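You operate a simulated robot arm through the tools that you are given. There is no shell and no other tool. Be economical: measure what you need, move in short steps, check, and stop when the job is done.

You run a simulated two-armed robot. Do the job below in one go: nothing can be reset, and whatever is moved stays where it is left.

## Task
Slot the three loose cores on top of the core rack by size.
Fine: try the 40 mm one in the ring gauge before you slot it; on No go it goes in the rack's rejects bin; leave the other cores.

Only the result counts: the job must be done as asked and must still hold three seconds after the hand-in. Knocking over, shifting, dropping, spilling or breaking anything else fails it.

## Robot
Two 7-joint arms with two-finger parallel grippers on one trunk, on a base that drives. Base frame: it is fixed to the floor where the robot stands at the start and does not move with it; the origin is under the middle of the robot, x ahead of it, y to its left, z up. Readings come in m, degrees, newtons and seconds.
The left shoulder is at the start at [0.059, 0.174, 1.232], the right one opposite. Places, roughly: 30 mm slot A [0.7, 0, 0.8]; 40 mm slot A [0.7, -0.1, 0.8]; 40 mm slot B [0.8, -0.1, 0.8]; 50 mm slot A [0.7, -0.2, 0.8]; core rack [0.6, -0.4, 0.5]; rejects bin [0.7, -0.4, 0.8]. Payload 3.6 kg a hand.
Tool frame (each hand has its own): the origin (TCP) lies between the finger pads and is the grasp point; the fingertips stand 0.03 m ahead of it; z points along the fingers, y is the line along which they close. Largest opening 0.11 m; finger width 0.02, thickness 0.01; the body of the gripper, 0.048 by 0.112 m, starts 0.055 m behind the TCP.
Orientation is that of the tool frame in the base frame, as a unit quaternion [w, x, y, z]. With the fingers straight down and closing along the base's y, the tool's x points along the base's -x, its y along +y and its z along -z.

## Interface
- The arms move only by the tool move_arm. It takes "left_rows", "right_rows" or both (then of equal length, played together; a hand with none holds still); each is a list of rows, each a list of 3 entries, a list of its own where there are three numbers: the shift along the tool's x, y, z in units of 40 mm (1.0 is 40 mm), then the turn, a rotation vector about the tool's x, y, z in units of 6 degrees (1.0 is 6 degrees), then the gripper command, from -1 (shut) to 1 (fully open), values between in proportion. In form: [[[tx, ty, tz], [ax, ay, az], hand], ...]. A call has 1 to 8 rows; each row shifts and turns the commanded pose from where the row before left it, along the tool's axes as they then stand. A call with a number of a shift or a turn outside -1 to 1 is refused whole. A row lasts 0.2 s, in which the tool goes at most 0.05 m and 8.6 degrees; a call with a longer step from one row to the next is refused whole, and so is a gripper value outside its range. Where a pose cannot be reached the arm comes as near as it can. A force on the tool above 40 N (or 10 N above the force at the start of the call, whichever is more), or a blocked arm, ends the call early, and 0.2 s more pass. The fingers move at their own pace (about 0.153 m/s each) and stop on an object; they squeeze with about 30 N. The grip force told is the motor's: it shows also when the fingers shut on nothing. Time passes only in rows, and 0.2 s behind the last, so rows that do not move let the fingers close. It gives the time, the measured TCP pose, the force on the tool (base axes), the opening and the grip force at its end, in the units of the frame above (readings bear some noise), with the torque about the TCP (base axes, N m) and any sound that the robot's microphone picked up.
- Cameras (640 x 400 px; columns grow to the right, rows downward): "scene" is now at [0.1405, -0.0267, 1.4007]; the picture's right is [-0.29, -0.96, 0.00], its down [-0.61, 0.18, -0.77] and it looks along [0.74, -0.22, -0.63] (base axes); focal length 239 px, centre (320, 200). "left" rides on the left gripper at [0.072, -0.017, -0.103] in its tool frame; the picture's right is [0.23, 0.97, 0.00], its down [-0.76, 0.18, -0.62] and it looks along [-0.61, 0.14, 0.78] (tool axes); focal length 222 px, centre (320, 200). "right" rides on the right gripper at [0.072, 0.017, -0.103] in its tool frame; the picture's right is [-0.23, 0.97, 0.00], its down [-0.76, -0.18, -0.62] and it looks along [-0.61, -0.14, 0.78] (tool axes); focal length 222 px, centre (320, 200). There is no depth. A picture from a camera that has moved, and an enlarged one, comes with that camera's place and axes in the base frame and with its lens.
- snapshot(camera): a new picture of that camera. The clock stands still meanwhile.
- lift_body(by): slides the trunk up (or, below 0, down) by that many m; the arms and the scene camera ride with it, the base frame stays. It gives what a move gives, with no picture.
- drive_base(legs): drives the robot by 1 to 6 legs, each [ahead, left, turn to the left] in m, m and degrees, along the robot's own axes; the way and the turn of a leg run together, so that a leg with both is an arc; at most 1.5 m and 180 degrees a leg. The arms and the cameras ride along, it lands a little off, and it stops where it bumps. It gives what a move gives.
- head_to(pan, tilt): turns the head with the scene camera to pan (to the left, within 86 degrees either way) and tilt (down, from -29 to 69), counted from straight ahead of the robot. It gives what a move gives.
- inspect(camera, box): a new picture of the part [left, top, right, bottom] of that camera's present view, enlarged. The clock stands still meanwhile.
- close_job(): hands the job in; it is judged then, once.

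Go step by step. Nothing tells you exact positions but the pictures and the camera data: compare them with the known pose of the tool, close in by small moves and look again before you grip or let go. The budget is 120 turns and 92 pictures, counting those below and the enlarged ones. Unless the task says otherwise, let go and move clear before handing in, and close with one line.

The tools are called after "Request:" by a JSON object that holds its "method" and its "body". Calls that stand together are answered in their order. move_arm: Moves the arms, as the interface text tells. Its arguments: {"type":"object","properties":{"left_rows":{"type":"array","items":{"type":"array"}},"right_rows":{"type":"array","items":{"type":"array"}}},"required":[]} The other tools are called the same way: lift_body (by) slides the trunk up or down; drive_base (legs) drives the base; head_to (pan, tilt) turns the head that bears the scene camera; snapshot (camera) takes a picture; inspect (camera, box) takes an enlarged picture of a part of a camera's view; close_job () hands the job in.

At the start:

```text
t: 0.0
left_eef_pos: [0.406, 0.0659, 1.2517]
left_orientation: [0.0, 0.0, 1.0, 0.0]
left_contact_force: [-0.7, 1.1, 0.6]
left_wrist_torque: [0.05, 0.0, -0.02]
left_grip_width: 0.1101
left_grip_force: 0.2
right_eef_pos: [0.3207, -0.2587, 1.1899]
right_orientation: [0.0, 0.0, 1.0, 0.0]
right_contact_force: [-1.4, -0.2, 0.1]
right_wrist_torque: [-0.01, 0.02, 0.01]
right_grip_width: 0.11
right_grip_force: 0.0
trunk travel left (down, up): [-0.348, 0.416]
robot x, y, heading: [-0.0016, -0.0001, 0.0]
head pan, tilt: [-16.8, 39.3]
```

scene: 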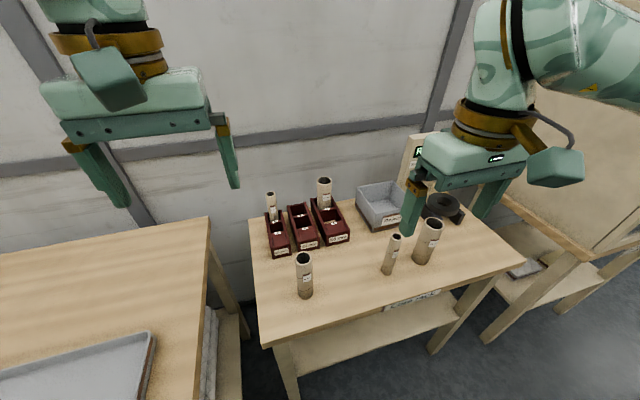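
right: 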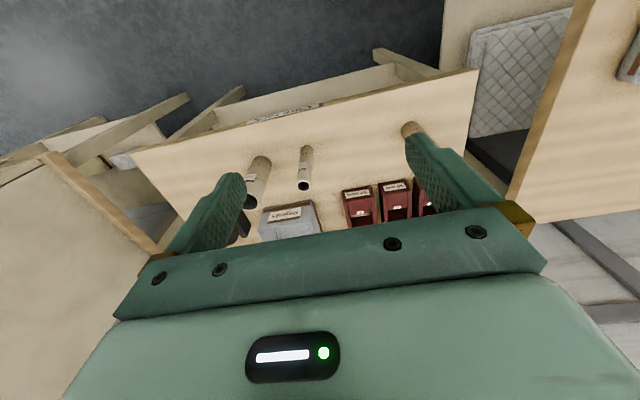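
left: 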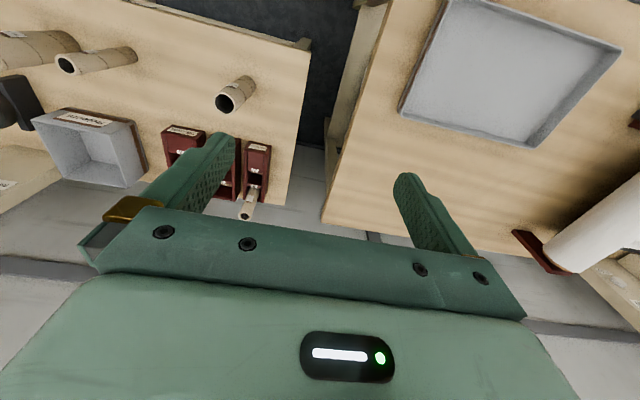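

I see the rack table with three red slotted holders, a grey rejects bin, a dark ring gauge with a display and three loose cores standing at the front. I'll enlarge the relevant parts first.

Request:
{"method": "inspect", "body": {"camera": "scene", "box": [240, 160, 400, 260]}}

Request:
{"method": "inspect", "body": {"camera": "scene", "box": [340, 130, 500, 230]}}

Request:
{"method": "inspect", "body": {"camera": "scene", "box": [280, 210, 456, 320]}}

```text
4.00 times, centred on (320, 210) of scene
camera zoom: at [0.1405, -0.0267, 1.4007], right [-0.29, -0.96, 0.0], down [-0.61, 0.18, -0.77], along [0.74, -0.22, -0.63], focal length 957 px, centre (320, 160)
```

zoom: 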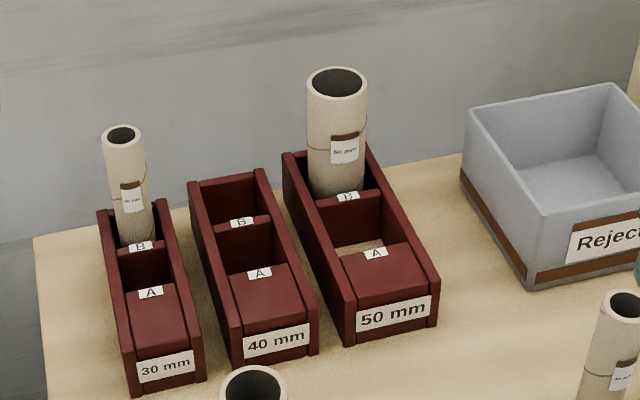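

```text
4.00 times, centred on (420, 180) of scene
camera zoom: at [0.1405, -0.0267, 1.4007], right [-0.29, -0.96, 0.0], down [-0.61, 0.18, -0.77], along [0.74, -0.22, -0.63], focal length 957 px, centre (-80, 280)
```

zoom: 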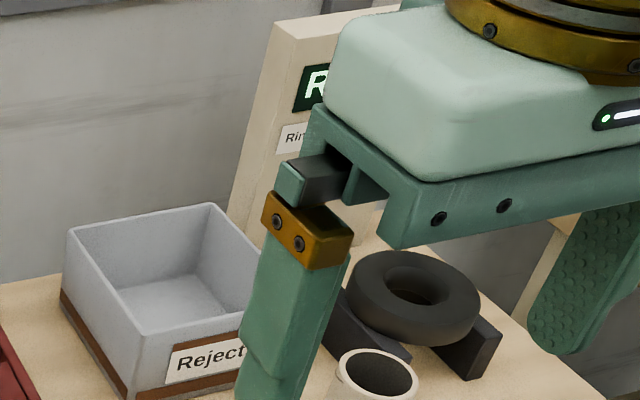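

```text
3.64 times, centred on (368, 265) of scene
camera zoom: at [0.1405, -0.0267, 1.4007], right [-0.29, -0.96, 0.0], down [-0.61, 0.18, -0.77], along [0.74, -0.22, -0.63], focal length 870 px, centre (146, -36)
```

zoom: 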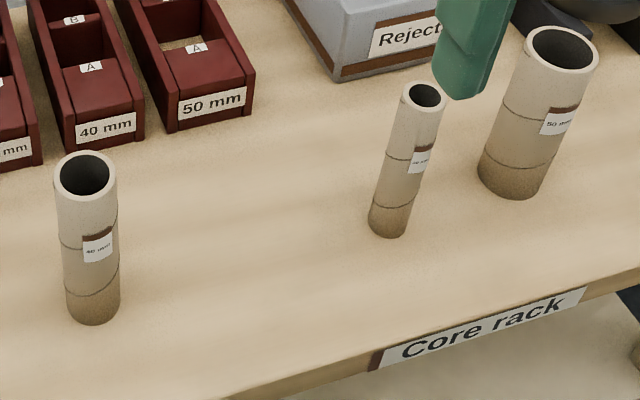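

The table top is near z≈0.77, with its edge at x≈0.39. The cores are near (0.48,-0.09), (0.49,-0.34) and (0.50,-0.46), and the gauge is near (0.66,-0.66). Next I'll test the right arm's reach.

Request:
{"method": "move_arm", "body": {"right_rows": [[[-0.65, -0.7, 0.3], [0, 0, 0], 1], [[-0.65, -0.7, 0.3], [0, 0, 0], 1], [[-0.65, -0.7, 0.3], [0, 0, 0], 1], [[-0.65, -0.7, 0.3], [0, 0, 0], 1], [[-0.65, -0.7, 0.3], [0, 0, 0], 1]]}}

```text
t: 1.2
left_eef_pos: [0.4072, 0.0668, 1.2509]
left_orientation: [-0.001, -0.001, 1.0, 0.0]
left_contact_force: [-1.0, -0.2, -0.9]
left_wrist_torque: [0.02, 0.0, 0.0]
left_grip_width: 0.1101
left_grip_force: 0.0
right_eef_pos: [0.4511, -0.3997, 1.1288]
right_orientation: [-0.001, 0.001, 1.0, 0.0]
right_contact_force: [0.4, -0.3, 0.0]
right_wrist_torque: [0.02, 0.02, -0.01]
right_grip_width: 0.1101
right_grip_force: 0.1
trunk travel left (down, up): [-0.348, 0.416]
robot x, y, heading: [0.0006, -0.0013, 0.0]
head pan, tilt: [-16.8, 39.3]
```

That worked. I'll look from the right wrist and the scene camera to triangulate.

Request:
{"method": "snapshot", "body": {"camera": "right"}}

Request:
{"method": "snapshot", "body": {"camera": "scene"}}

```text
85 pictures are left
camera right: at [0.3784, -0.3828, 1.2336], right [0.23, 0.97, 0.0], down [0.76, -0.18, 0.62], along [0.61, -0.14, -0.78], focal length 222 px, centre (320, 200)
```

right: 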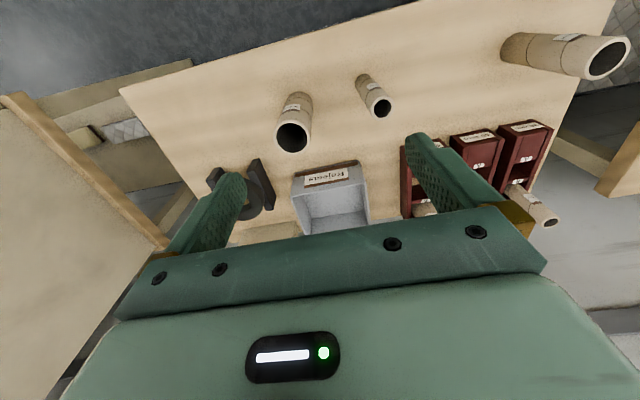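

```text
84 pictures are left
camera scene: at [0.1413, -0.0272, 1.4006], right [-0.29, -0.96, 0.0], down [-0.61, 0.18, -0.77], along [0.74, -0.22, -0.63], focal length 239 px, centre (320, 200)
```

scene: 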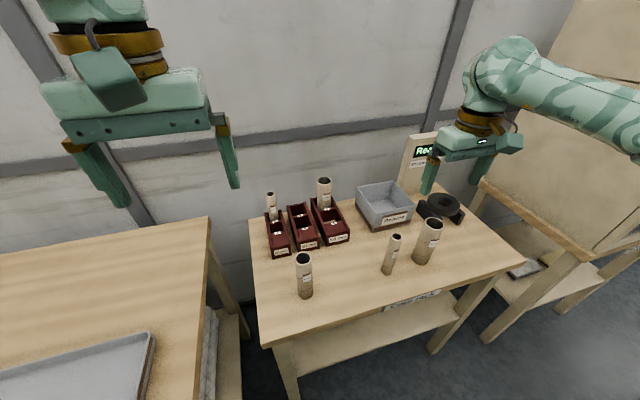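

Request:
{"method": "inspect", "body": {"camera": "right", "box": [240, 60, 432, 180]}}

Request:
{"method": "inspect", "body": {"camera": "right", "box": [480, 20, 640, 120]}}

Request:
{"method": "inspect", "body": {"camera": "scene", "box": [280, 210, 456, 320]}}

Request:
{"method": "inspect", "body": {"camera": "scene", "box": [384, 120, 480, 240]}}

```text
3.33 times, centred on (336, 120) of right
camera zoom: at [0.3784, -0.3828, 1.2336], right [0.23, 0.97, 0.0], down [0.76, -0.18, 0.62], along [0.61, -0.14, -0.78], focal length 740 px, centre (267, 467)
```

zoom: 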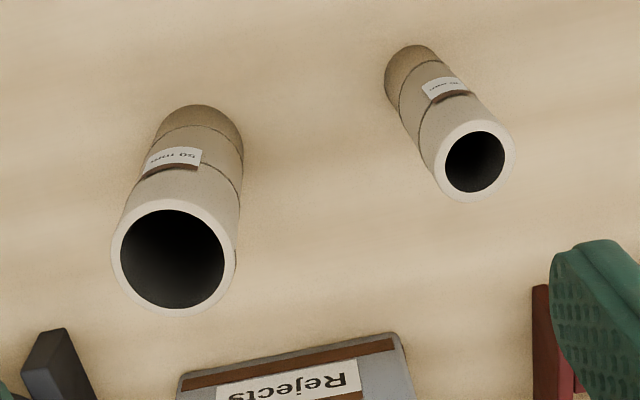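

```text
4.00 times, centred on (560, 70) of right
camera zoom: at [0.3784, -0.3828, 1.2336], right [0.23, 0.97, 0.0], down [0.76, -0.18, 0.62], along [0.61, -0.14, -0.78], focal length 888 px, centre (-640, 720)
```

zoom: 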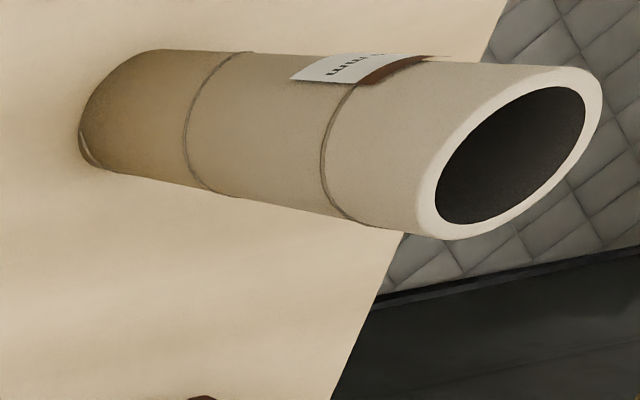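

```text
3.64 times, centred on (368, 265) of scene
camera zoom: at [0.1413, -0.0272, 1.4006], right [-0.29, -0.96, 0.0], down [-0.61, 0.18, -0.77], along [0.74, -0.22, -0.63], focal length 870 px, centre (146, -36)
```

zoom: 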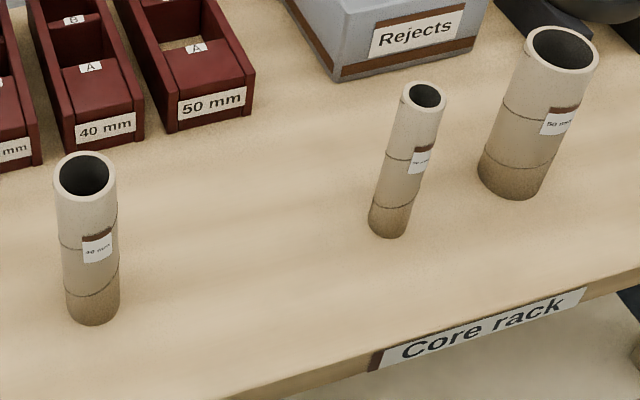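

```text
3.33 times, centred on (432, 180) of scene
camera zoom: at [0.1413, -0.0272, 1.4006], right [-0.29, -0.96, 0.0], down [-0.61, 0.18, -0.77], along [0.74, -0.22, -0.63], focal length 798 px, centre (-53, 267)
```

zoom: 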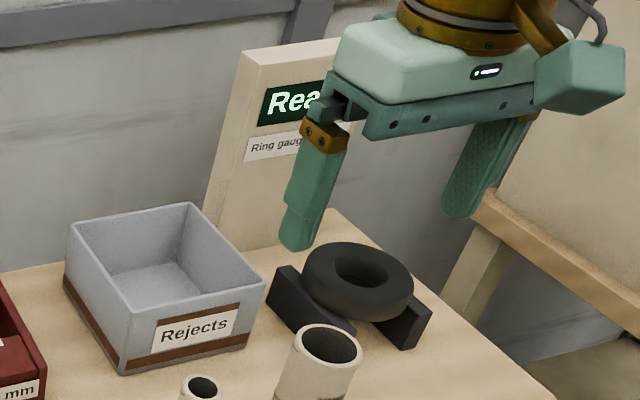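

Triangulated core tops: 50 mm (0.485,-0.446,0.953), 30 mm (0.478,-0.328,0.947), 40 mm (0.478,-0.0885,0.952). I'll drive to the right so the right arm can reach both the gauge and the slots, and look again.

Request:
{"method": "drive_base", "body": {"legs": [[0, -0.2, 0]]}}

Request:
{"method": "snapshot", "body": {"camera": "right"}}

Request:
{"method": "snapshot", "body": {"camera": "scene"}}

```text
t: 2.8
left_eef_pos: [0.4071, -0.1361, 1.251]
left_orientation: [0.0, 0.001, 1.0, 0.0]
left_contact_force: [-0.3, -0.6, -0.3]
left_wrist_torque: [0.04, -0.01, 0.01]
left_grip_width: 0.11
left_grip_force: 0.0
right_eef_pos: [0.4489, -0.6002, 1.1298]
right_orientation: [0.0, 0.002, 1.0, 0.0]
right_contact_force: [0.4, 0.1, 0.8]
right_wrist_torque: [0.0, 0.01, 0.0]
right_grip_width: 0.11
right_grip_force: 0.1
trunk travel left (down, up): [-0.348, 0.416]
robot x, y, heading: [-0.0002, -0.1968, -0.2]
head pan, tilt: [-16.8, 39.3]
```

```text
79 pictures are left
camera right: at [0.3763, -0.5839, 1.2338], right [0.23, 0.97, 0.0], down [0.76, -0.18, 0.62], along [0.61, -0.14, -0.78], focal length 222 px, centre (320, 200)
```

right: 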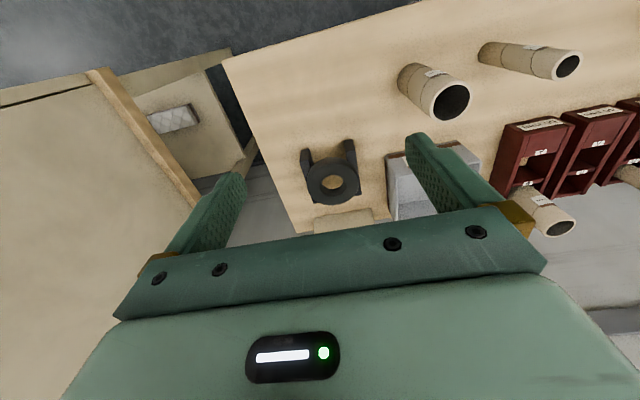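

```text
78 pictures are left
camera scene: at [0.1402, -0.2282, 1.4007], right [-0.29, -0.96, 0.0], down [-0.61, 0.19, -0.77], along [0.74, -0.23, -0.63], focal length 239 px, centre (320, 200)
```

scene: 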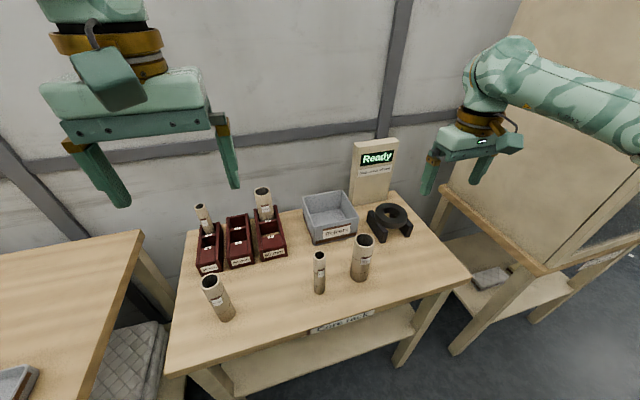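

Request:
{"method": "inspect", "body": {"camera": "right", "box": [270, 125, 398, 245]}}

Request:
{"method": "inspect", "body": {"camera": "scene", "box": [340, 130, 440, 250]}}

Request:
{"method": "inspect", "body": {"camera": "scene", "box": [180, 180, 300, 280]}}

Request:
{"method": "inspect", "body": {"camera": "right", "box": [480, 90, 640, 240]}}

```text
3.33 times, centred on (334, 185) of right
camera zoom: at [0.3763, -0.5839, 1.2338], right [0.23, 0.97, 0.0], down [0.76, -0.18, 0.62], along [0.61, -0.14, -0.78], focal length 740 px, centre (273, 250)
```

zoom: 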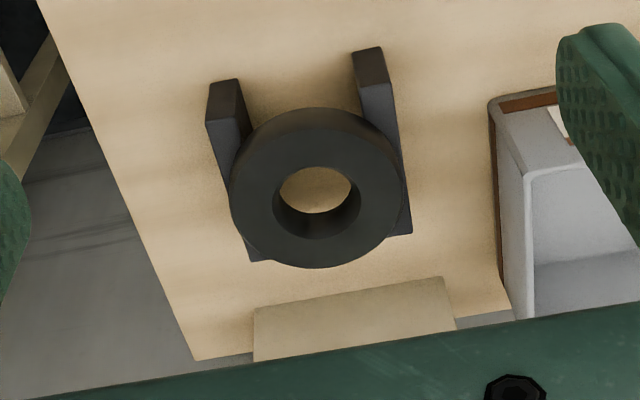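

```text
3.33 times, centred on (390, 190) of scene
camera zoom: at [0.1402, -0.2282, 1.4007], right [-0.29, -0.96, 0.0], down [-0.61, 0.19, -0.77], along [0.74, -0.23, -0.63], focal length 798 px, centre (87, 233)
```

zoom: 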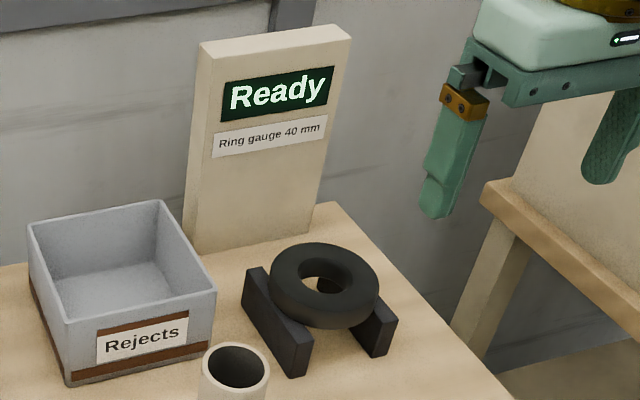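

```text
4.00 times, centred on (240, 230) of scene
camera zoom: at [0.1402, -0.2282, 1.4007], right [-0.29, -0.96, 0.0], down [-0.61, 0.19, -0.77], along [0.74, -0.23, -0.63], focal length 957 px, centre (640, 80)
```

zoom: 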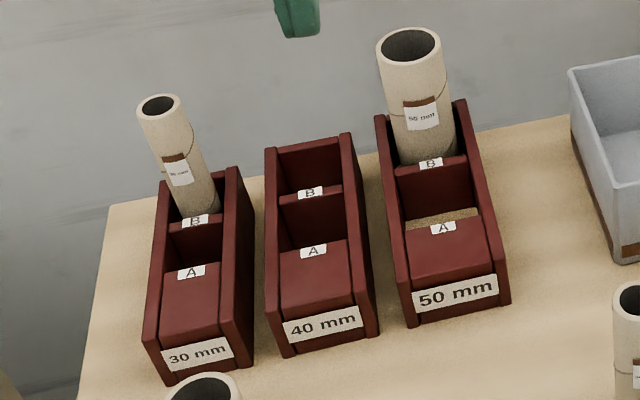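

```text
2.67 times, centred on (560, 165) of right
camera zoom: at [0.3763, -0.5839, 1.2338], right [0.23, 0.97, 0.0], down [0.76, -0.18, 0.62], along [0.61, -0.14, -0.78], focal length 592 px, centre (-320, 293)
```

zoom: 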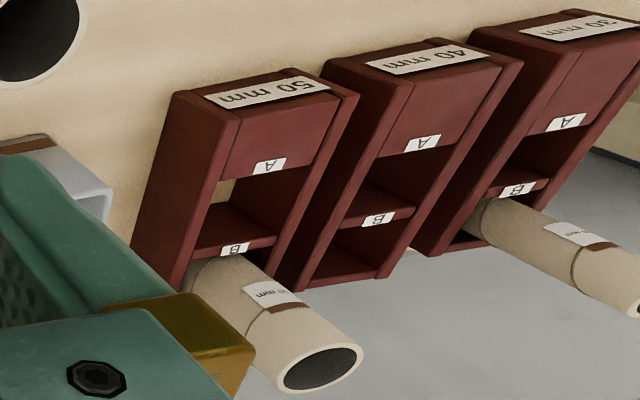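

Ring bore top is at about (0.623,-0.616,0.879), and the display says Ready. I'll move the left arm out of the way and bring the right hand over toward the 40 mm core.

Request:
{"method": "move_arm", "body": {"left_rows": [[[0.4, 1, 0], [0, 0, 0], 1], [[0.4, 1, 0], [0, 0, 0], 1], [[0.4, 1, 0], [0, 0, 0], 1], [[0.4, 1, 0], [0, 0, 0], 1], [[0.4, 1, 0], [0, 0, 0], 1], [[0.4, 1, 0], [0, 0, 0], 1], [[0.4, 1, 0], [0, 0, 0], 1], [[0.4, 1, 0], [0, 0, 0], 1]], "right_rows": [[[0, 1, 0], [0, 0, 0], 1], [[0, 1, 0], [0, 0, 0], 1], [[0, 1, 0], [0, 0, 0], 1], [[0, 1, 0], [0, 0, 0], 1], [[0, 1, 0], [0, 0, 0], 1], [[0, 1, 0], [0, 0, 0], 1], [[0, 1, 0], [0, 0, 0], 1], [[0, 1, 0], [0, 0, 0], 1]]}}

Request:
{"method": "snapshot", "body": {"camera": "right"}}

Request:
{"method": "inspect", "body": {"camera": "right", "box": [270, 60, 430, 180]}}

```text
t: 4.6
left_eef_pos: [0.3661, 0.0316, 1.2435]
left_orientation: [0.004, -0.002, 1.0, -0.003]
left_contact_force: [-0.4, -0.2, -0.7]
left_wrist_torque: [-0.09, -0.01, 0.04]
left_grip_width: 0.1099
left_grip_force: 0.0
left hand out of reach, approached as far as the arm can: row 3, 4, 5, 6, 7, 8
right_eef_pos: [0.4472, -0.2751, 1.1317]
right_orientation: [0.0, 0.002, 1.0, -0.002]
right_contact_force: [-0.7, 0.7, 0.7]
right_wrist_torque: [-0.05, 0.01, 0.0]
right_grip_width: 0.11
right_grip_force: 0.0
trunk travel left (down, up): [-0.348, 0.416]
robot x, y, heading: [0.0037, -0.1985, -0.1]
head pan, tilt: [-16.8, 39.3]
```

```text
73 pictures are left
camera right: at [0.3754, -0.258, 1.2348], right [0.23, 0.97, 0.0], down [0.76, -0.18, 0.62], along [0.61, -0.15, -0.78], focal length 222 px, centre (320, 200)
```

right: 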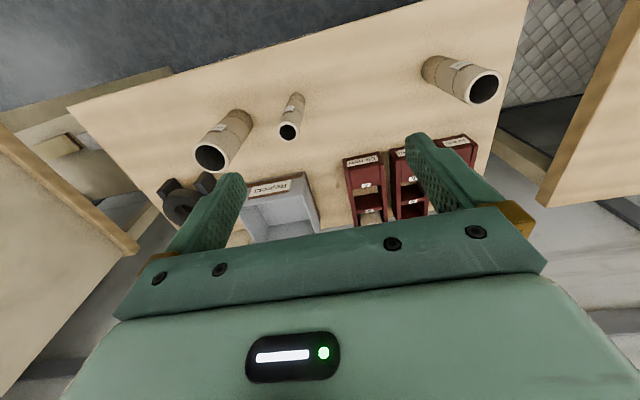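

```text
3.33 times, centred on (350, 120) of right
camera zoom: at [0.3754, -0.258, 1.2348], right [0.23, 0.97, 0.0], down [0.76, -0.18, 0.62], along [0.61, -0.15, -0.78], focal length 740 px, centre (220, 467)
```

zoom: 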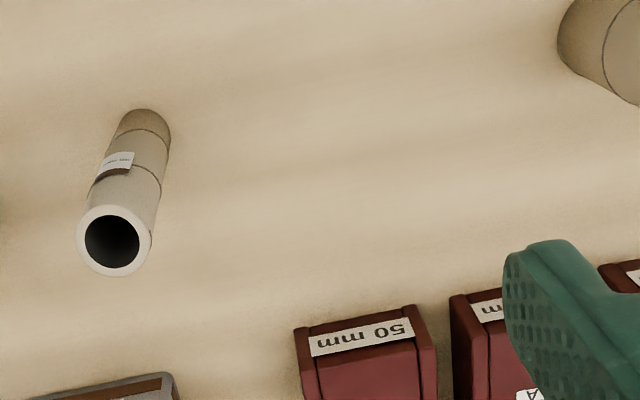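

The left arm hit its outward reach limit at this height. I'll lower it and move it further out, keeping it well clear of the table objects.

Request:
{"method": "move_arm", "body": {"left_rows": [[[0, 0, 1], [0, 0, 0], 1], [[0, 0, 1], [0, 0, 0], 1], [[0, 0, 1], [0, 0, 0], 1], [[0, 0.8, 0.5], [0, 0, 0], 1], [[0, 1, 0], [0, 0, 0], 1], [[0, 1, 0], [0, 0, 0], 1], [[0, 1, 0], [0, 0, 0], 1], [[0, 1, 0], [0, 0, 0], 1]]}}

```text
t: 6.4
left_eef_pos: [0.3663, 0.2199, 1.1059]
left_orientation: [-0.001, 0.001, 1.0, 0.0]
left_contact_force: [0.2, 0.4, -0.3]
left_wrist_torque: [0.03, 0.0, 0.0]
left_grip_width: 0.1098
left_grip_force: 0.1
right_eef_pos: [0.4484, -0.2785, 1.1303]
right_orientation: [-0.001, 0.001, 1.0, 0.0]
right_contact_force: [0.3, 0.1, 0.3]
right_wrist_torque: [-0.03, 0.0, 0.04]
right_grip_width: 0.1101
right_grip_force: 0.1
trunk travel left (down, up): [-0.348, 0.416]
robot x, y, heading: [-0.003, -0.2035, -0.2]
head pan, tilt: [-16.8, 39.3]
```

Request:
{"method": "move_arm", "body": {"right_rows": [[[-0.15, 0.95, 0], [0, 0, 0], 1], [[-0.15, 0.95, 0], [0, 0, 0], 1], [[-0.15, 0.95, 0], [0, 0, 0], 1], [[-0.15, 0.95, 0], [0, 0, 0], 1], [[-0.15, 0.95, 0], [0, 0, 0], 1], [[0, 0, 0.9], [0, 0, 0], 1]]}}

Request:
{"method": "snapshot", "body": {"camera": "right"}}

Request:
{"method": "snapshot", "body": {"camera": "scene"}}

```text
t: 7.8
left_eef_pos: [0.3657, 0.218, 1.1056]
left_orientation: [-0.002, 0.001, 1.0, 0.0]
left_contact_force: [-0.2, 0.9, -0.4]
left_wrist_torque: [0.0, 0.06, -0.01]
left_grip_width: 0.1101
left_grip_force: 0.1
right_eef_pos: [0.4811, -0.0914, 1.0934]
right_orientation: [0.0, 0.002, 1.0, 0.0]
right_contact_force: [1.2, -0.4, 0.2]
right_wrist_torque: [0.02, -0.04, 0.0]
right_grip_width: 0.11
right_grip_force: 0.0
trunk travel left (down, up): [-0.348, 0.416]
robot x, y, heading: [0.0019, -0.1943, -0.3]
head pan, tilt: [-16.8, 39.3]
```

```text
71 pictures are left
camera right: at [0.4084, -0.0739, 1.1977], right [0.23, 0.97, 0.0], down [0.76, -0.18, 0.62], along [0.61, -0.14, -0.78], focal length 222 px, centre (320, 200)
```

right: 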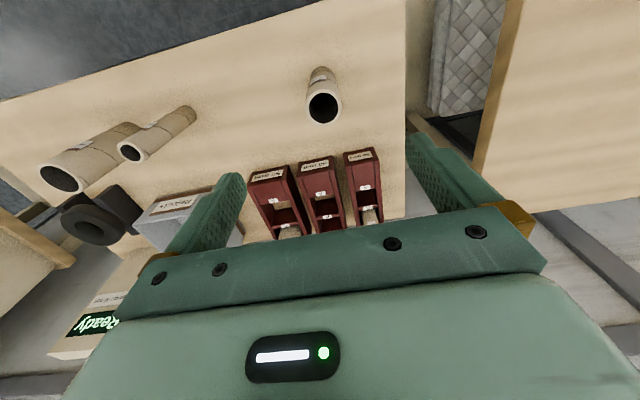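

```text
70 pictures are left
camera scene: at [0.1411, -0.2277, 1.4006], right [-0.29, -0.96, 0.0], down [-0.61, 0.19, -0.77], along [0.74, -0.23, -0.63], focal length 239 px, centre (320, 200)
```

scene: 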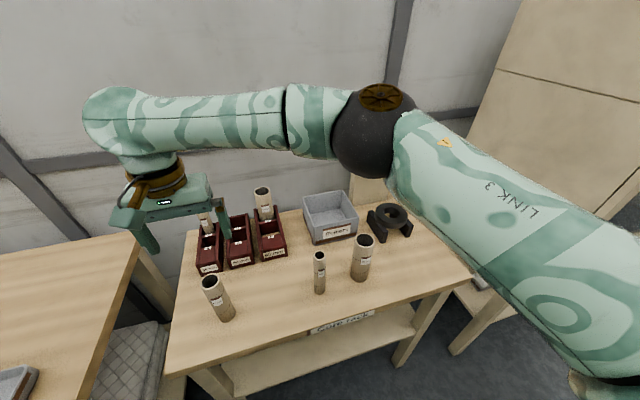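

Request:
{"method": "inspect", "body": {"camera": "right", "box": [240, 60, 400, 240]}}

```text
2.22 times, centred on (320, 150) of right
camera zoom: at [0.4084, -0.0739, 1.1977], right [0.23, 0.97, 0.0], down [0.76, -0.18, 0.62], along [0.61, -0.14, -0.78], focal length 494 px, centre (320, 311)
```

zoom: 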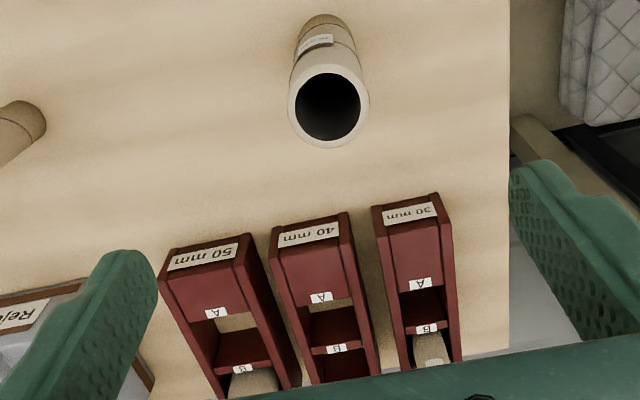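

The core top is confirmed at about (0.478,-0.087,0.952), so I'll descend around it.

Request:
{"method": "move_arm", "body": {"right_rows": [[[0.07, 0.1, 0.86], [0, 0, 0], 1], [[0, 0, 0.86], [0, 0, 0], 1], [[0, 0, 0.86], [0, 0, 0], 1], [[0, 0, 0.86], [0, 0, 0], 1], [[0, 0, 0.86], [0, 0, 0], 1]]}}

Request:
{"method": "snapshot", "body": {"camera": "right"}}

```text
t: 9.0
left_eef_pos: [0.3656, 0.2191, 1.1046]
left_orientation: [0.0, 0.002, 1.0, 0.0]
left_contact_force: [-0.5, -0.1, -0.6]
left_wrist_torque: [0.01, 0.01, -0.03]
left_grip_width: 0.11
left_grip_force: 0.1
right_eef_pos: [0.4782, -0.085, 0.9217]
right_orientation: [0.0, 0.002, 1.0, -0.001]
right_contact_force: [0.0, -0.2, -0.5]
right_wrist_torque: [0.04, 0.02, 0.0]
right_grip_width: 0.1102
right_grip_force: 0.0
trunk travel left (down, up): [-0.348, 0.416]
robot x, y, heading: [0.0013, -0.2014, -0.2]
head pan, tilt: [-16.8, 39.3]
```

```text
68 pictures are left
camera right: at [0.406, -0.0691, 1.0257], right [0.23, 0.97, 0.0], down [0.76, -0.18, 0.62], along [0.61, -0.14, -0.78], focal length 222 px, centre (320, 200)
```

right: 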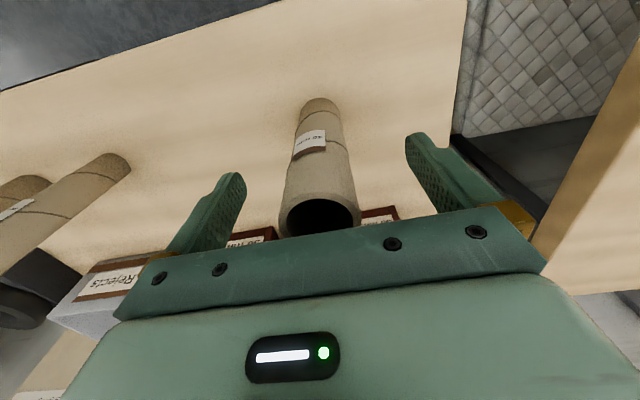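

The core sits between the fingers. I'll close the gripper and lift a little.

Request:
{"method": "move_arm", "body": {"right_rows": [[[0, 0, 0], [0, 0, 0], -1], [[0, 0, 0], [0, 0, 0], -1], [[0, 0, 0], [0, 0, 0], -1]]}}

Request:
{"method": "move_arm", "body": {"right_rows": [[[0, 0, -0.8], [0, 0, 0], -1], [[0, 0, -0.8], [0, 0, 0], -1], [[0, 0, -0.8], [0, 0, 0], -1], [[0, 0, -0.8], [0, 0, 0], -1], [[0, 0, -0.8], [0, 0, 0], -1]]}}

Request:
{"method": "snapshot", "body": {"camera": "right"}}

Request:
{"method": "snapshot", "body": {"camera": "scene"}}

```text
t: 9.8
left_eef_pos: [0.366, 0.2181, 1.1056]
left_orientation: [-0.001, 0.0, 1.0, 0.0]
left_contact_force: [0.6, -0.1, 0.0]
left_wrist_torque: [0.0, 0.03, 0.01]
left_grip_width: 0.1103
left_grip_force: 0.1
right_eef_pos: [0.4775, -0.0864, 0.9218]
right_orientation: [0.0, 0.001, 1.0, 0.0]
right_contact_force: [-0.4, 0.2, 0.3]
right_wrist_torque: [0.03, -0.02, 0.01]
right_grip_width: 0.039
right_grip_force: 30.1
trunk travel left (down, up): [-0.348, 0.416]
robot x, y, heading: [0.0006, -0.1992, 0.1]
head pan, tilt: [-16.8, 39.3]
```

```text
t: 11.0
left_eef_pos: [0.3658, 0.2189, 1.107]
left_orientation: [0.0, 0.001, 1.0, 0.0]
left_contact_force: [-0.6, 0.0, 0.1]
left_wrist_torque: [0.0, -0.01, 0.01]
left_grip_width: 0.1102
left_grip_force: 0.0
right_eef_pos: [0.4765, -0.0856, 1.0818]
right_orientation: [0.0, 0.001, 1.0, 0.001]
right_contact_force: [0.5, -0.2, 0.0]
right_wrist_torque: [0.0, -0.01, 0.0]
right_grip_width: 0.039
right_grip_force: 30.2
trunk travel left (down, up): [-0.348, 0.416]
robot x, y, heading: [-0.0023, -0.2, -0.1]
head pan, tilt: [-16.8, 39.3]
```

```text
67 pictures are left
camera right: at [0.4046, -0.0686, 1.1866], right [0.23, 0.97, 0.0], down [0.76, -0.18, 0.62], along [0.61, -0.14, -0.78], focal length 222 px, centre (320, 200)
```

right: 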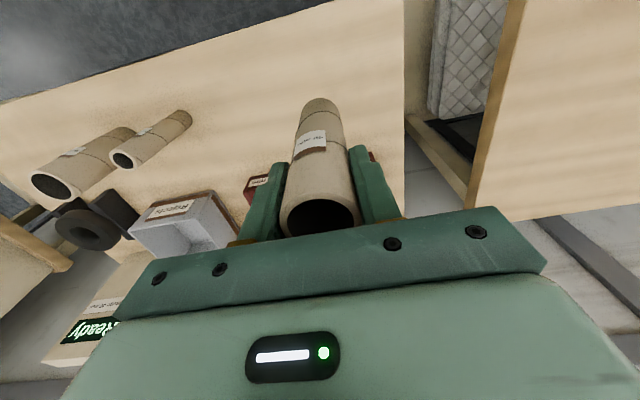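

```text
66 pictures are left
camera scene: at [0.1398, -0.2265, 1.4008], right [-0.29, -0.96, 0.0], down [-0.61, 0.18, -0.77], along [0.74, -0.23, -0.63], focal length 239 px, centre (320, 200)
```

scene: 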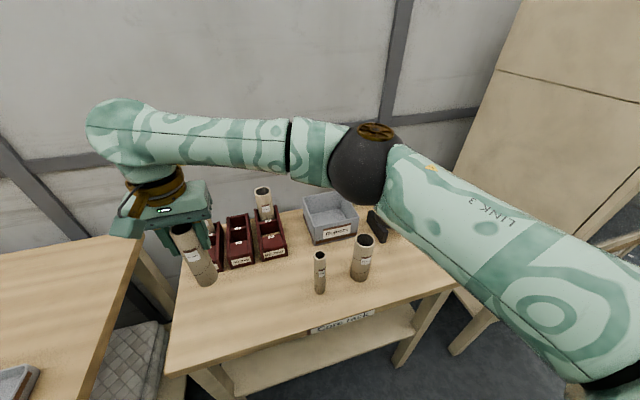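

The core is gripped at 0.039 m. I'll carry it high and along the front toward the gauge.

Request:
{"method": "move_arm", "body": {"right_rows": [[[0.7, 0, -0.8], [0, 0, 0], -1], [[0.7, 0, -0.8], [0, 0, 0], -1], [[0, -1, 0], [0, 0, 0], -1], [[0, -1, 0], [0, 0, 0], -1], [[0, -1, 0], [0, 0, 0], -1], [[0, -1, 0], [0, 0, 0], -1], [[0, -1, 0], [0, 0, 0], -1], [[0, -1, 0], [0, 0, 0], -1]]}}

Request:
{"method": "move_arm", "body": {"right_rows": [[[0, -1, 0], [0, 0, 0], -1], [[0, -1, 0], [0, 0, 0], -1], [[0, -1, 0], [0, 0, 0], -1], [[0, -1, 0], [0, 0, 0], -1], [[0, -1, 0], [0, 0, 0], -1], [[0, -1, 0], [0, 0, 0], -1], [[-0.7, -0.9, 0], [0, 0, 0], -1], [[-1, 0, 0], [0, 0, 0], -1]]}}

Request:
{"method": "snapshot", "body": {"camera": "right"}}

Request:
{"method": "snapshot", "body": {"camera": "scene"}}

```text
t: 12.8
left_eef_pos: [0.3665, 0.2174, 1.1058]
left_orientation: [0.0, 0.001, 1.0, 0.001]
left_contact_force: [-0.3, -0.6, -0.7]
left_wrist_torque: [0.03, -0.02, -0.02]
left_grip_width: 0.1101
left_grip_force: 0.0
right_eef_pos: [0.4193, -0.3277, 1.1457]
right_orientation: [0.0, 0.001, 1.0, 0.001]
right_contact_force: [-0.2, 0.3, -0.5]
right_wrist_torque: [-0.03, -0.01, -0.02]
right_grip_width: 0.039
right_grip_force: 30.3
trunk travel left (down, up): [-0.348, 0.416]
robot x, y, heading: [0.0, -0.2024, -0.0]
head pan, tilt: [-16.8, 39.3]
```

```text
t: 14.6
left_eef_pos: [0.3669, 0.2201, 1.1061]
left_orientation: [-0.001, 0.0, 1.0, 0.0]
left_contact_force: [0.1, 0.5, -0.6]
left_wrist_torque: [-0.03, -0.02, 0.01]
left_grip_width: 0.1101
left_grip_force: 0.1
right_eef_pos: [0.4894, -0.6025, 1.1463]
right_orientation: [-0.001, 0.002, 1.0, 0.0]
right_contact_force: [-0.3, -0.5, 0.0]
right_wrist_torque: [-0.03, 0.01, 0.03]
right_grip_width: 0.0388
right_grip_force: 29.8
trunk travel left (down, up): [-0.348, 0.416]
robot x, y, heading: [-0.005, -0.1996, -0.4]
head pan, tilt: [-16.8, 39.3]
```

```text
65 pictures are left
camera right: at [0.417, -0.5849, 1.2493], right [0.23, 0.97, 0.0], down [0.76, -0.18, 0.62], along [0.61, -0.14, -0.78], focal length 222 px, centre (320, 200)
```

right: 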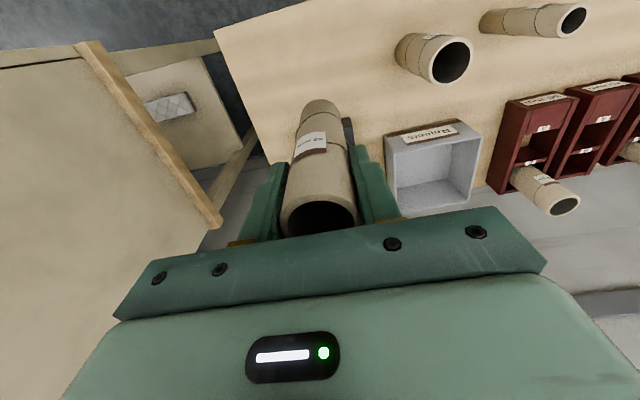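

```text
64 pictures are left
camera scene: at [0.1417, -0.226, 1.4005], right [-0.29, -0.96, 0.0], down [-0.61, 0.18, -0.77], along [0.74, -0.23, -0.63], focal length 239 px, centre (320, 200)
```

scene: 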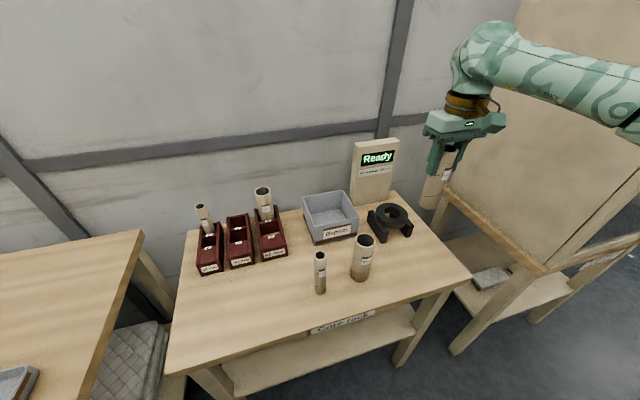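

Request:
{"method": "inspect", "body": {"camera": "scene", "box": [350, 190, 430, 250]}}

Request:
{"method": "inspect", "body": {"camera": "scene", "box": [400, 130, 480, 220]}}

```text
6.67 times, centred on (390, 220) of scene
camera zoom: at [0.1417, -0.226, 1.4005], right [-0.29, -0.96, 0.0], down [-0.61, 0.18, -0.77], along [0.74, -0.23, -0.63], focal length 1595 px, centre (-147, 67)
```

zoom: 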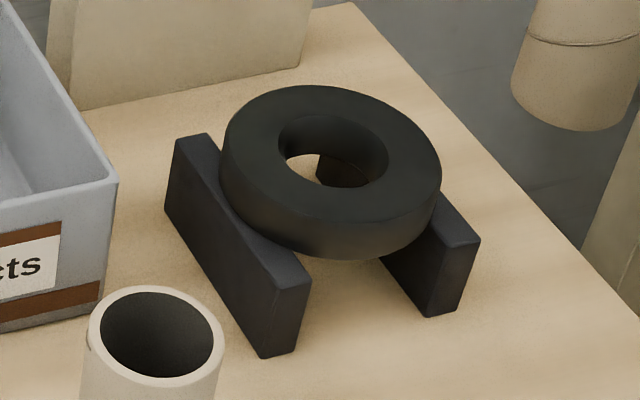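

```text
4.44 times, centred on (440, 175) of scene
camera zoom: at [0.1417, -0.226, 1.4005], right [-0.29, -0.96, 0.0], down [-0.61, 0.18, -0.77], along [0.74, -0.23, -0.63], focal length 1063 px, centre (-213, 311)
```

zoom: 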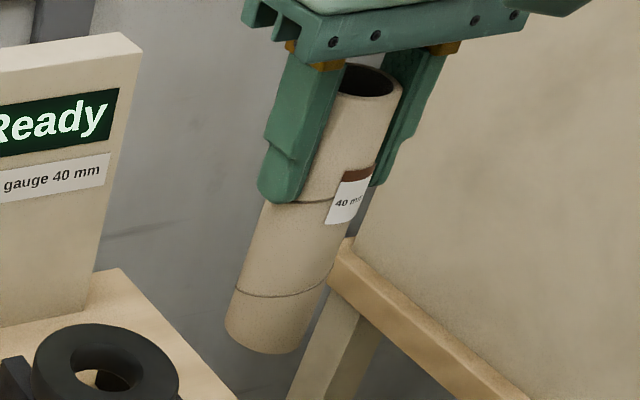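

Bore centre is confirmed at about (0.623,-0.616), and the bore looks somewhat wider than the core. I'll move above it and check the alignment.

Request:
{"method": "move_arm", "body": {"right_rows": [[[-0.83, -0.08, 0], [0, 0, 0], -1], [[-0.83, -0.08, 0], [0, 0, 0], -1], [[-0.83, -0.08, 0.4], [0, 0, 0], -1], [[-0.83, -0.08, 0.4], [0, 0, 0], -1], [[0, 0, 0.8], [0, 0, 0], -1]]}}

Request:
{"method": "snapshot", "body": {"camera": "scene"}}

Request:
{"method": "inspect", "body": {"camera": "scene", "box": [340, 140, 440, 250]}}

Request:
{"method": "snapshot", "body": {"camera": "right"}}

```text
t: 15.8
left_eef_pos: [0.3668, 0.2171, 1.1062]
left_orientation: [-0.001, 0.0, 1.0, 0.001]
left_contact_force: [0.3, -0.7, 0.1]
left_wrist_torque: [-0.01, 0.04, 0.0]
left_grip_width: 0.1101
left_grip_force: 0.1
right_eef_pos: [0.6186, -0.6176, 1.0803]
right_orientation: [0.0, 0.0, 1.0, 0.0]
right_contact_force: [0.1, -1.0, -0.7]
right_wrist_torque: [0.0, -0.03, 0.01]
right_grip_width: 0.0391
right_grip_force: 29.6
trunk travel left (down, up): [-0.348, 0.416]
robot x, y, heading: [0.0012, -0.199, -0.3]
head pan, tilt: [-16.8, 39.3]
```

```text
61 pictures are left
camera scene: at [0.1399, -0.2286, 1.4007], right [-0.29, -0.96, 0.0], down [-0.61, 0.19, -0.77], along [0.74, -0.23, -0.63], focal length 239 px, centre (320, 200)
```

scene: 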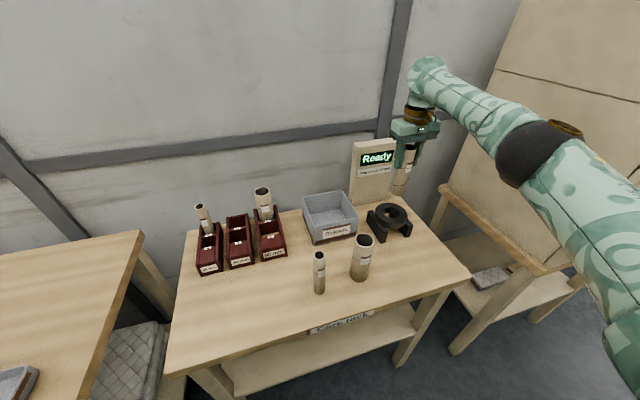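

```text
3.64 times, centred on (390, 195) of scene
camera zoom: at [0.1399, -0.2286, 1.4007], right [-0.29, -0.96, 0.0], down [-0.61, 0.19, -0.77], along [0.74, -0.23, -0.63], focal length 870 px, centre (66, 218)
```

zoom: 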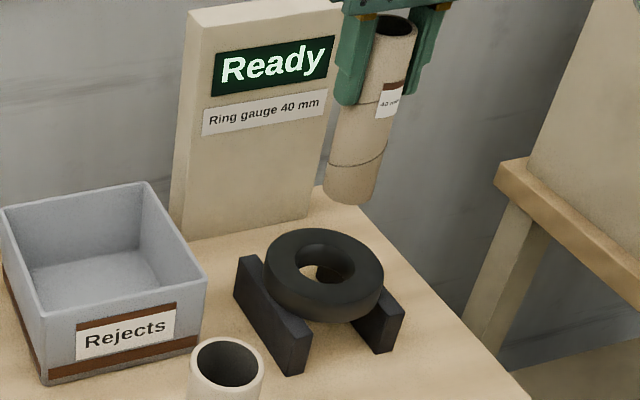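

```text
59 pictures are left
camera right: at [0.5475, -0.6004, 1.1847], right [0.23, 0.97, 0.0], down [0.76, -0.18, 0.62], along [0.61, -0.14, -0.78], focal length 222 px, centre (320, 200)
```

right: 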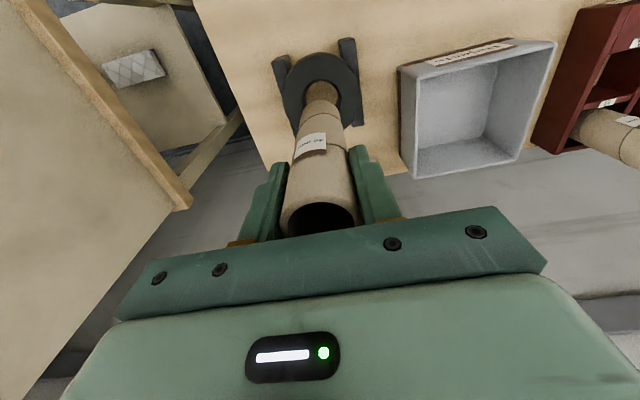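

Request:
{"method": "inspect", "body": {"camera": "right", "box": [260, 30, 380, 160]}}

```text
3.08 times, centred on (320, 95) of right
camera zoom: at [0.5475, -0.6004, 1.1847], right [0.23, 0.97, 0.0], down [0.76, -0.18, 0.62], along [0.61, -0.14, -0.78], focal length 684 px, centre (320, 523)
```

zoom: 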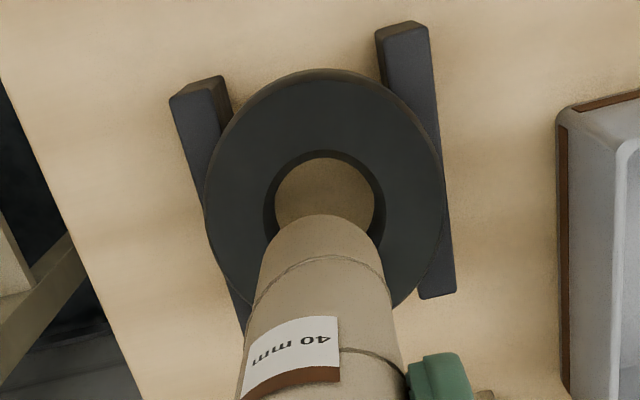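

By relative measurement the core bottom and the bore agree to within about 2 mm. I'll descend to just above the ring and check again.

Request:
{"method": "move_arm", "body": {"right_rows": [[[0, 0, 0.5], [0, 0, 0], -1], [[0, 0, 0.5], [0, 0, 0], -1], [[0, 0, 0.5], [0, 0, 0], -1]]}}

Request:
{"method": "inspect", "body": {"camera": "right", "box": [260, 30, 380, 160]}}

Request:
{"method": "inspect", "body": {"camera": "scene", "box": [340, 140, 440, 250]}}

```text
t: 16.6
left_eef_pos: [0.3661, 0.2183, 1.1065]
left_orientation: [0.0, 0.001, 1.0, -0.001]
left_contact_force: [-0.2, -0.9, 0.1]
left_wrist_torque: [-0.03, -0.02, 0.03]
left_grip_width: 0.1099
left_grip_force: 0.1
right_eef_pos: [0.6202, -0.6156, 1.0209]
right_orientation: [0.0, 0.002, 1.0, 0.0]
right_contact_force: [0.2, 0.4, -0.1]
right_wrist_torque: [-0.01, -0.01, 0.0]
right_grip_width: 0.039
right_grip_force: 30.0
trunk travel left (down, up): [-0.348, 0.416]
robot x, y, heading: [0.0004, -0.1975, -0.0]
head pan, tilt: [-16.8, 39.3]
```

```text
3.08 times, centred on (320, 95) of right
camera zoom: at [0.548, -0.5988, 1.1251], right [0.23, 0.97, 0.0], down [0.76, -0.18, 0.62], along [0.61, -0.14, -0.78], focal length 684 px, centre (320, 523)
```

zoom: 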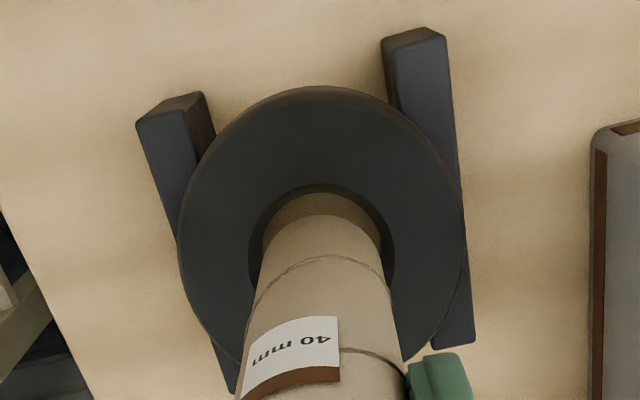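

```text
3.64 times, centred on (390, 195) of scene
camera zoom: at [0.1406, -0.2271, 1.4007], right [-0.29, -0.96, 0.0], down [-0.61, 0.18, -0.77], along [0.74, -0.23, -0.63], focal length 870 px, centre (66, 218)
```

zoom: 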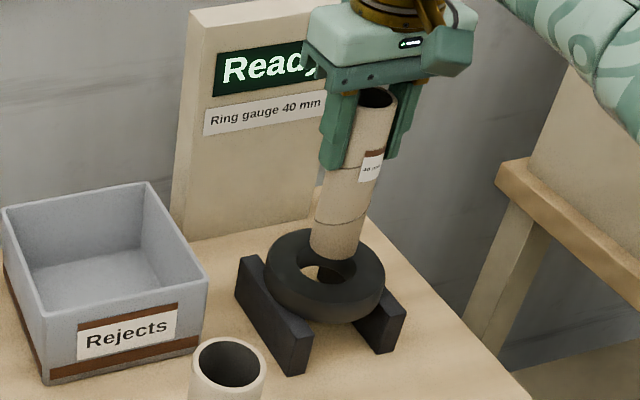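

The alignment is good, so I'll lower the core gently into the ring.

Request:
{"method": "move_arm", "body": {"right_rows": [[[0, 0, 0.25], [0, 0, 0], -1], [[0, 0, 0.25], [0, 0, 0], -1], [[0, 0, 0.25], [0, 0, 0], -1]]}}

Request:
{"method": "inspect", "body": {"camera": "scene", "box": [340, 140, 440, 250]}}

Request:
{"method": "inspect", "body": {"camera": "right", "box": [260, 30, 380, 160]}}

```text
t: 17.4
left_eef_pos: [0.3632, 0.2192, 1.1073]
left_orientation: [0.001, 0.001, 1.0, -0.001]
left_contact_force: [0.8, 0.4, -0.1]
left_wrist_torque: [0.02, 0.0, 0.01]
left_grip_width: 0.1099
left_grip_force: 0.0
right_eef_pos: [0.618, -0.6147, 0.9964]
right_orientation: [0.003, 0.001, 1.0, -0.001]
right_contact_force: [1.0, -3.1, 21.1]
right_wrist_torque: [-0.28, 0.16, -0.02]
right_grip_width: 0.0395
right_grip_force: 29.6
trunk travel left (down, up): [-0.348, 0.416]
robot x, y, heading: [0.0027, -0.2006, -0.2]
head pan, tilt: [-16.8, 39.3]
```

```text
3.64 times, centred on (390, 195) of scene
camera zoom: at [0.1381, -0.2259, 1.4014], right [-0.29, -0.96, 0.0], down [-0.6, 0.18, -0.77], along [0.74, -0.23, -0.63], focal length 870 px, centre (66, 218)
```

zoom: 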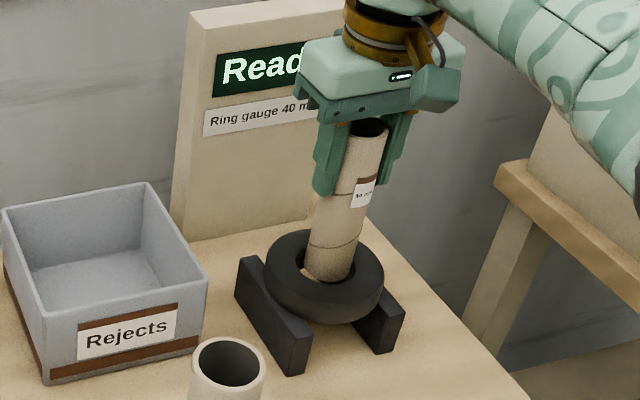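

```text
3.08 times, centred on (320, 95) of right
camera zoom: at [0.5465, -0.5977, 1.0997], right [0.23, 0.97, 0.0], down [0.76, -0.18, 0.63], along [0.61, -0.14, -0.78], focal length 684 px, centre (320, 523)
```

zoom: 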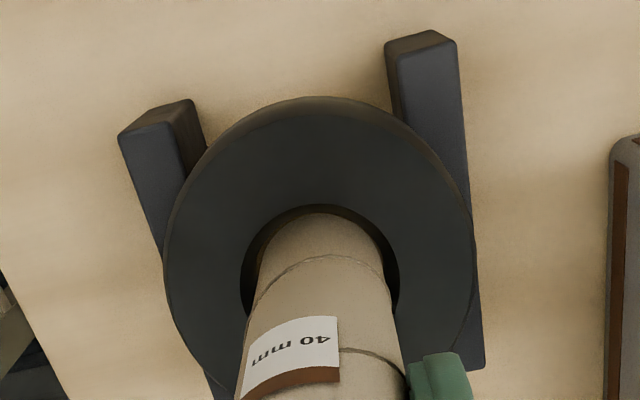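

It touched the near (-x) rim with 21 N, so I'll lift slightly, shift 3 mm forward and try again gently.

Request:
{"method": "move_arm", "body": {"right_rows": [[[0, 0, -0.4], [0, 0, 0], -1], [[-0.08, -0.02, 0], [0, 0, 0], -1], [[0, 0, 0], [0, 0, 0], -1]]}}

Request:
{"method": "move_arm", "body": {"right_rows": [[[0, 0, 0.15], [0, 0, 0], -1], [[0, 0, 0.15], [0, 0, 0], -1], [[0, 0, 0.15], [0, 0, 0], -1]]}}

Request:
{"method": "inspect", "body": {"camera": "right", "box": [260, 30, 380, 160]}}

```text
t: 18.2
left_eef_pos: [0.3667, 0.2186, 1.1048]
left_orientation: [-0.001, 0.001, 1.0, 0.0]
left_contact_force: [0.2, 0.3, -0.7]
left_wrist_torque: [-0.01, 0.0, 0.01]
left_grip_width: 0.11
left_grip_force: 0.0
right_eef_pos: [0.6229, -0.6158, 1.0072]
right_orientation: [-0.002, 0.001, 1.0, 0.001]
right_contact_force: [-0.2, 0.2, 0.3]
right_wrist_torque: [-0.01, 0.01, -0.02]
right_grip_width: 0.0391
right_grip_force: 29.9
trunk travel left (down, up): [-0.348, 0.416]
robot x, y, heading: [0.0006, -0.2003, 0.1]
head pan, tilt: [-16.8, 39.3]
```

```text
t: 19.0
left_eef_pos: [0.3667, 0.2194, 1.1053]
left_orientation: [0.0, 0.001, 1.0, 0.0]
left_contact_force: [0.7, 0.1, -0.4]
left_wrist_torque: [0.01, -0.01, 0.0]
left_grip_width: 0.1101
left_grip_force: 0.2
right_eef_pos: [0.6236, -0.6172, 0.99]
right_orientation: [-0.001, 0.002, 1.0, -0.001]
right_contact_force: [-0.2, -0.1, -1.0]
right_wrist_torque: [-0.02, -0.01, -0.03]
right_grip_width: 0.0391
right_grip_force: 29.6
trunk travel left (down, up): [-0.348, 0.416]
robot x, y, heading: [-0.001, -0.1959, -0.1]
head pan, tilt: [-16.8, 39.3]
```

```text
3.08 times, centred on (320, 95) of right
camera zoom: at [0.5515, -0.5993, 1.0942], right [0.23, 0.97, 0.0], down [0.76, -0.18, 0.62], along [0.61, -0.14, -0.78], focal length 684 px, centre (320, 523)
```

zoom: 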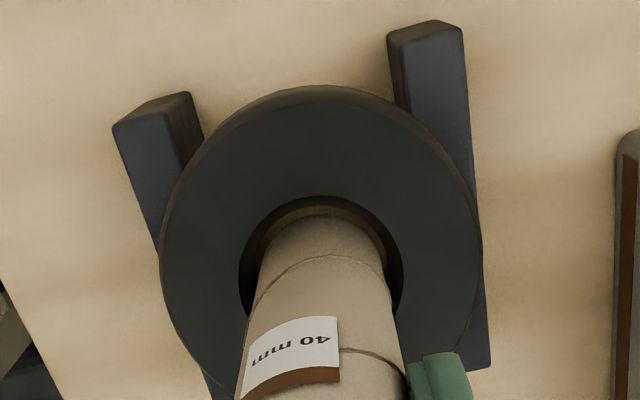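

It is inside the bore now with no force. I'll continue down gently.

Request:
{"method": "move_arm", "body": {"right_rows": [[[0, 0, 0.15], [0, 0, 0], -1], [[0, 0, 0.15], [0, 0, 0], -1], [[0, 0, 0.15], [0, 0, 0], -1]]}}

Request:
{"method": "inspect", "body": {"camera": "scene", "box": [340, 140, 440, 250]}}

```text
t: 19.8
left_eef_pos: [0.3668, 0.2189, 1.1054]
left_orientation: [0.0, 0.001, 1.0, 0.0]
left_contact_force: [0.6, 0.4, 1.6]
left_wrist_torque: [-0.03, 0.01, 0.01]
left_grip_width: 0.1102
left_grip_force: 0.1
right_eef_pos: [0.6227, -0.616, 0.9724]
right_orientation: [0.001, 0.001, 1.0, 0.0]
right_contact_force: [0.1, -0.2, -0.1]
right_wrist_torque: [0.0, 0.01, -0.01]
right_grip_width: 0.039
right_grip_force: 30.7
trunk travel left (down, up): [-0.348, 0.416]
robot x, y, heading: [-0.0045, -0.2024, -0.2]
head pan, tilt: [-16.8, 39.3]
```

```text
3.64 times, centred on (390, 195) of scene
camera zoom: at [0.1404, -0.2269, 1.4007], right [-0.29, -0.96, 0.0], down [-0.61, 0.18, -0.77], along [0.74, -0.23, -0.63], focal length 870 px, centre (66, 218)
```

zoom: 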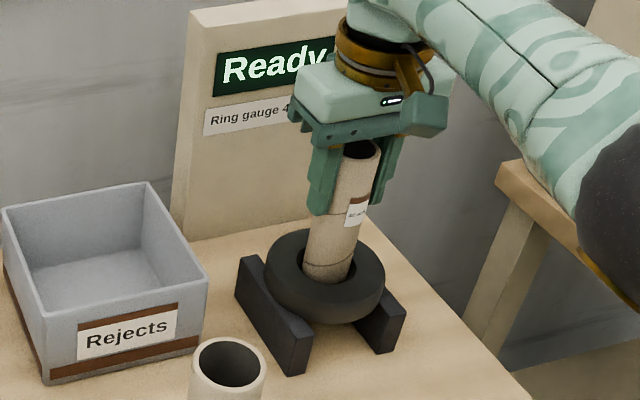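

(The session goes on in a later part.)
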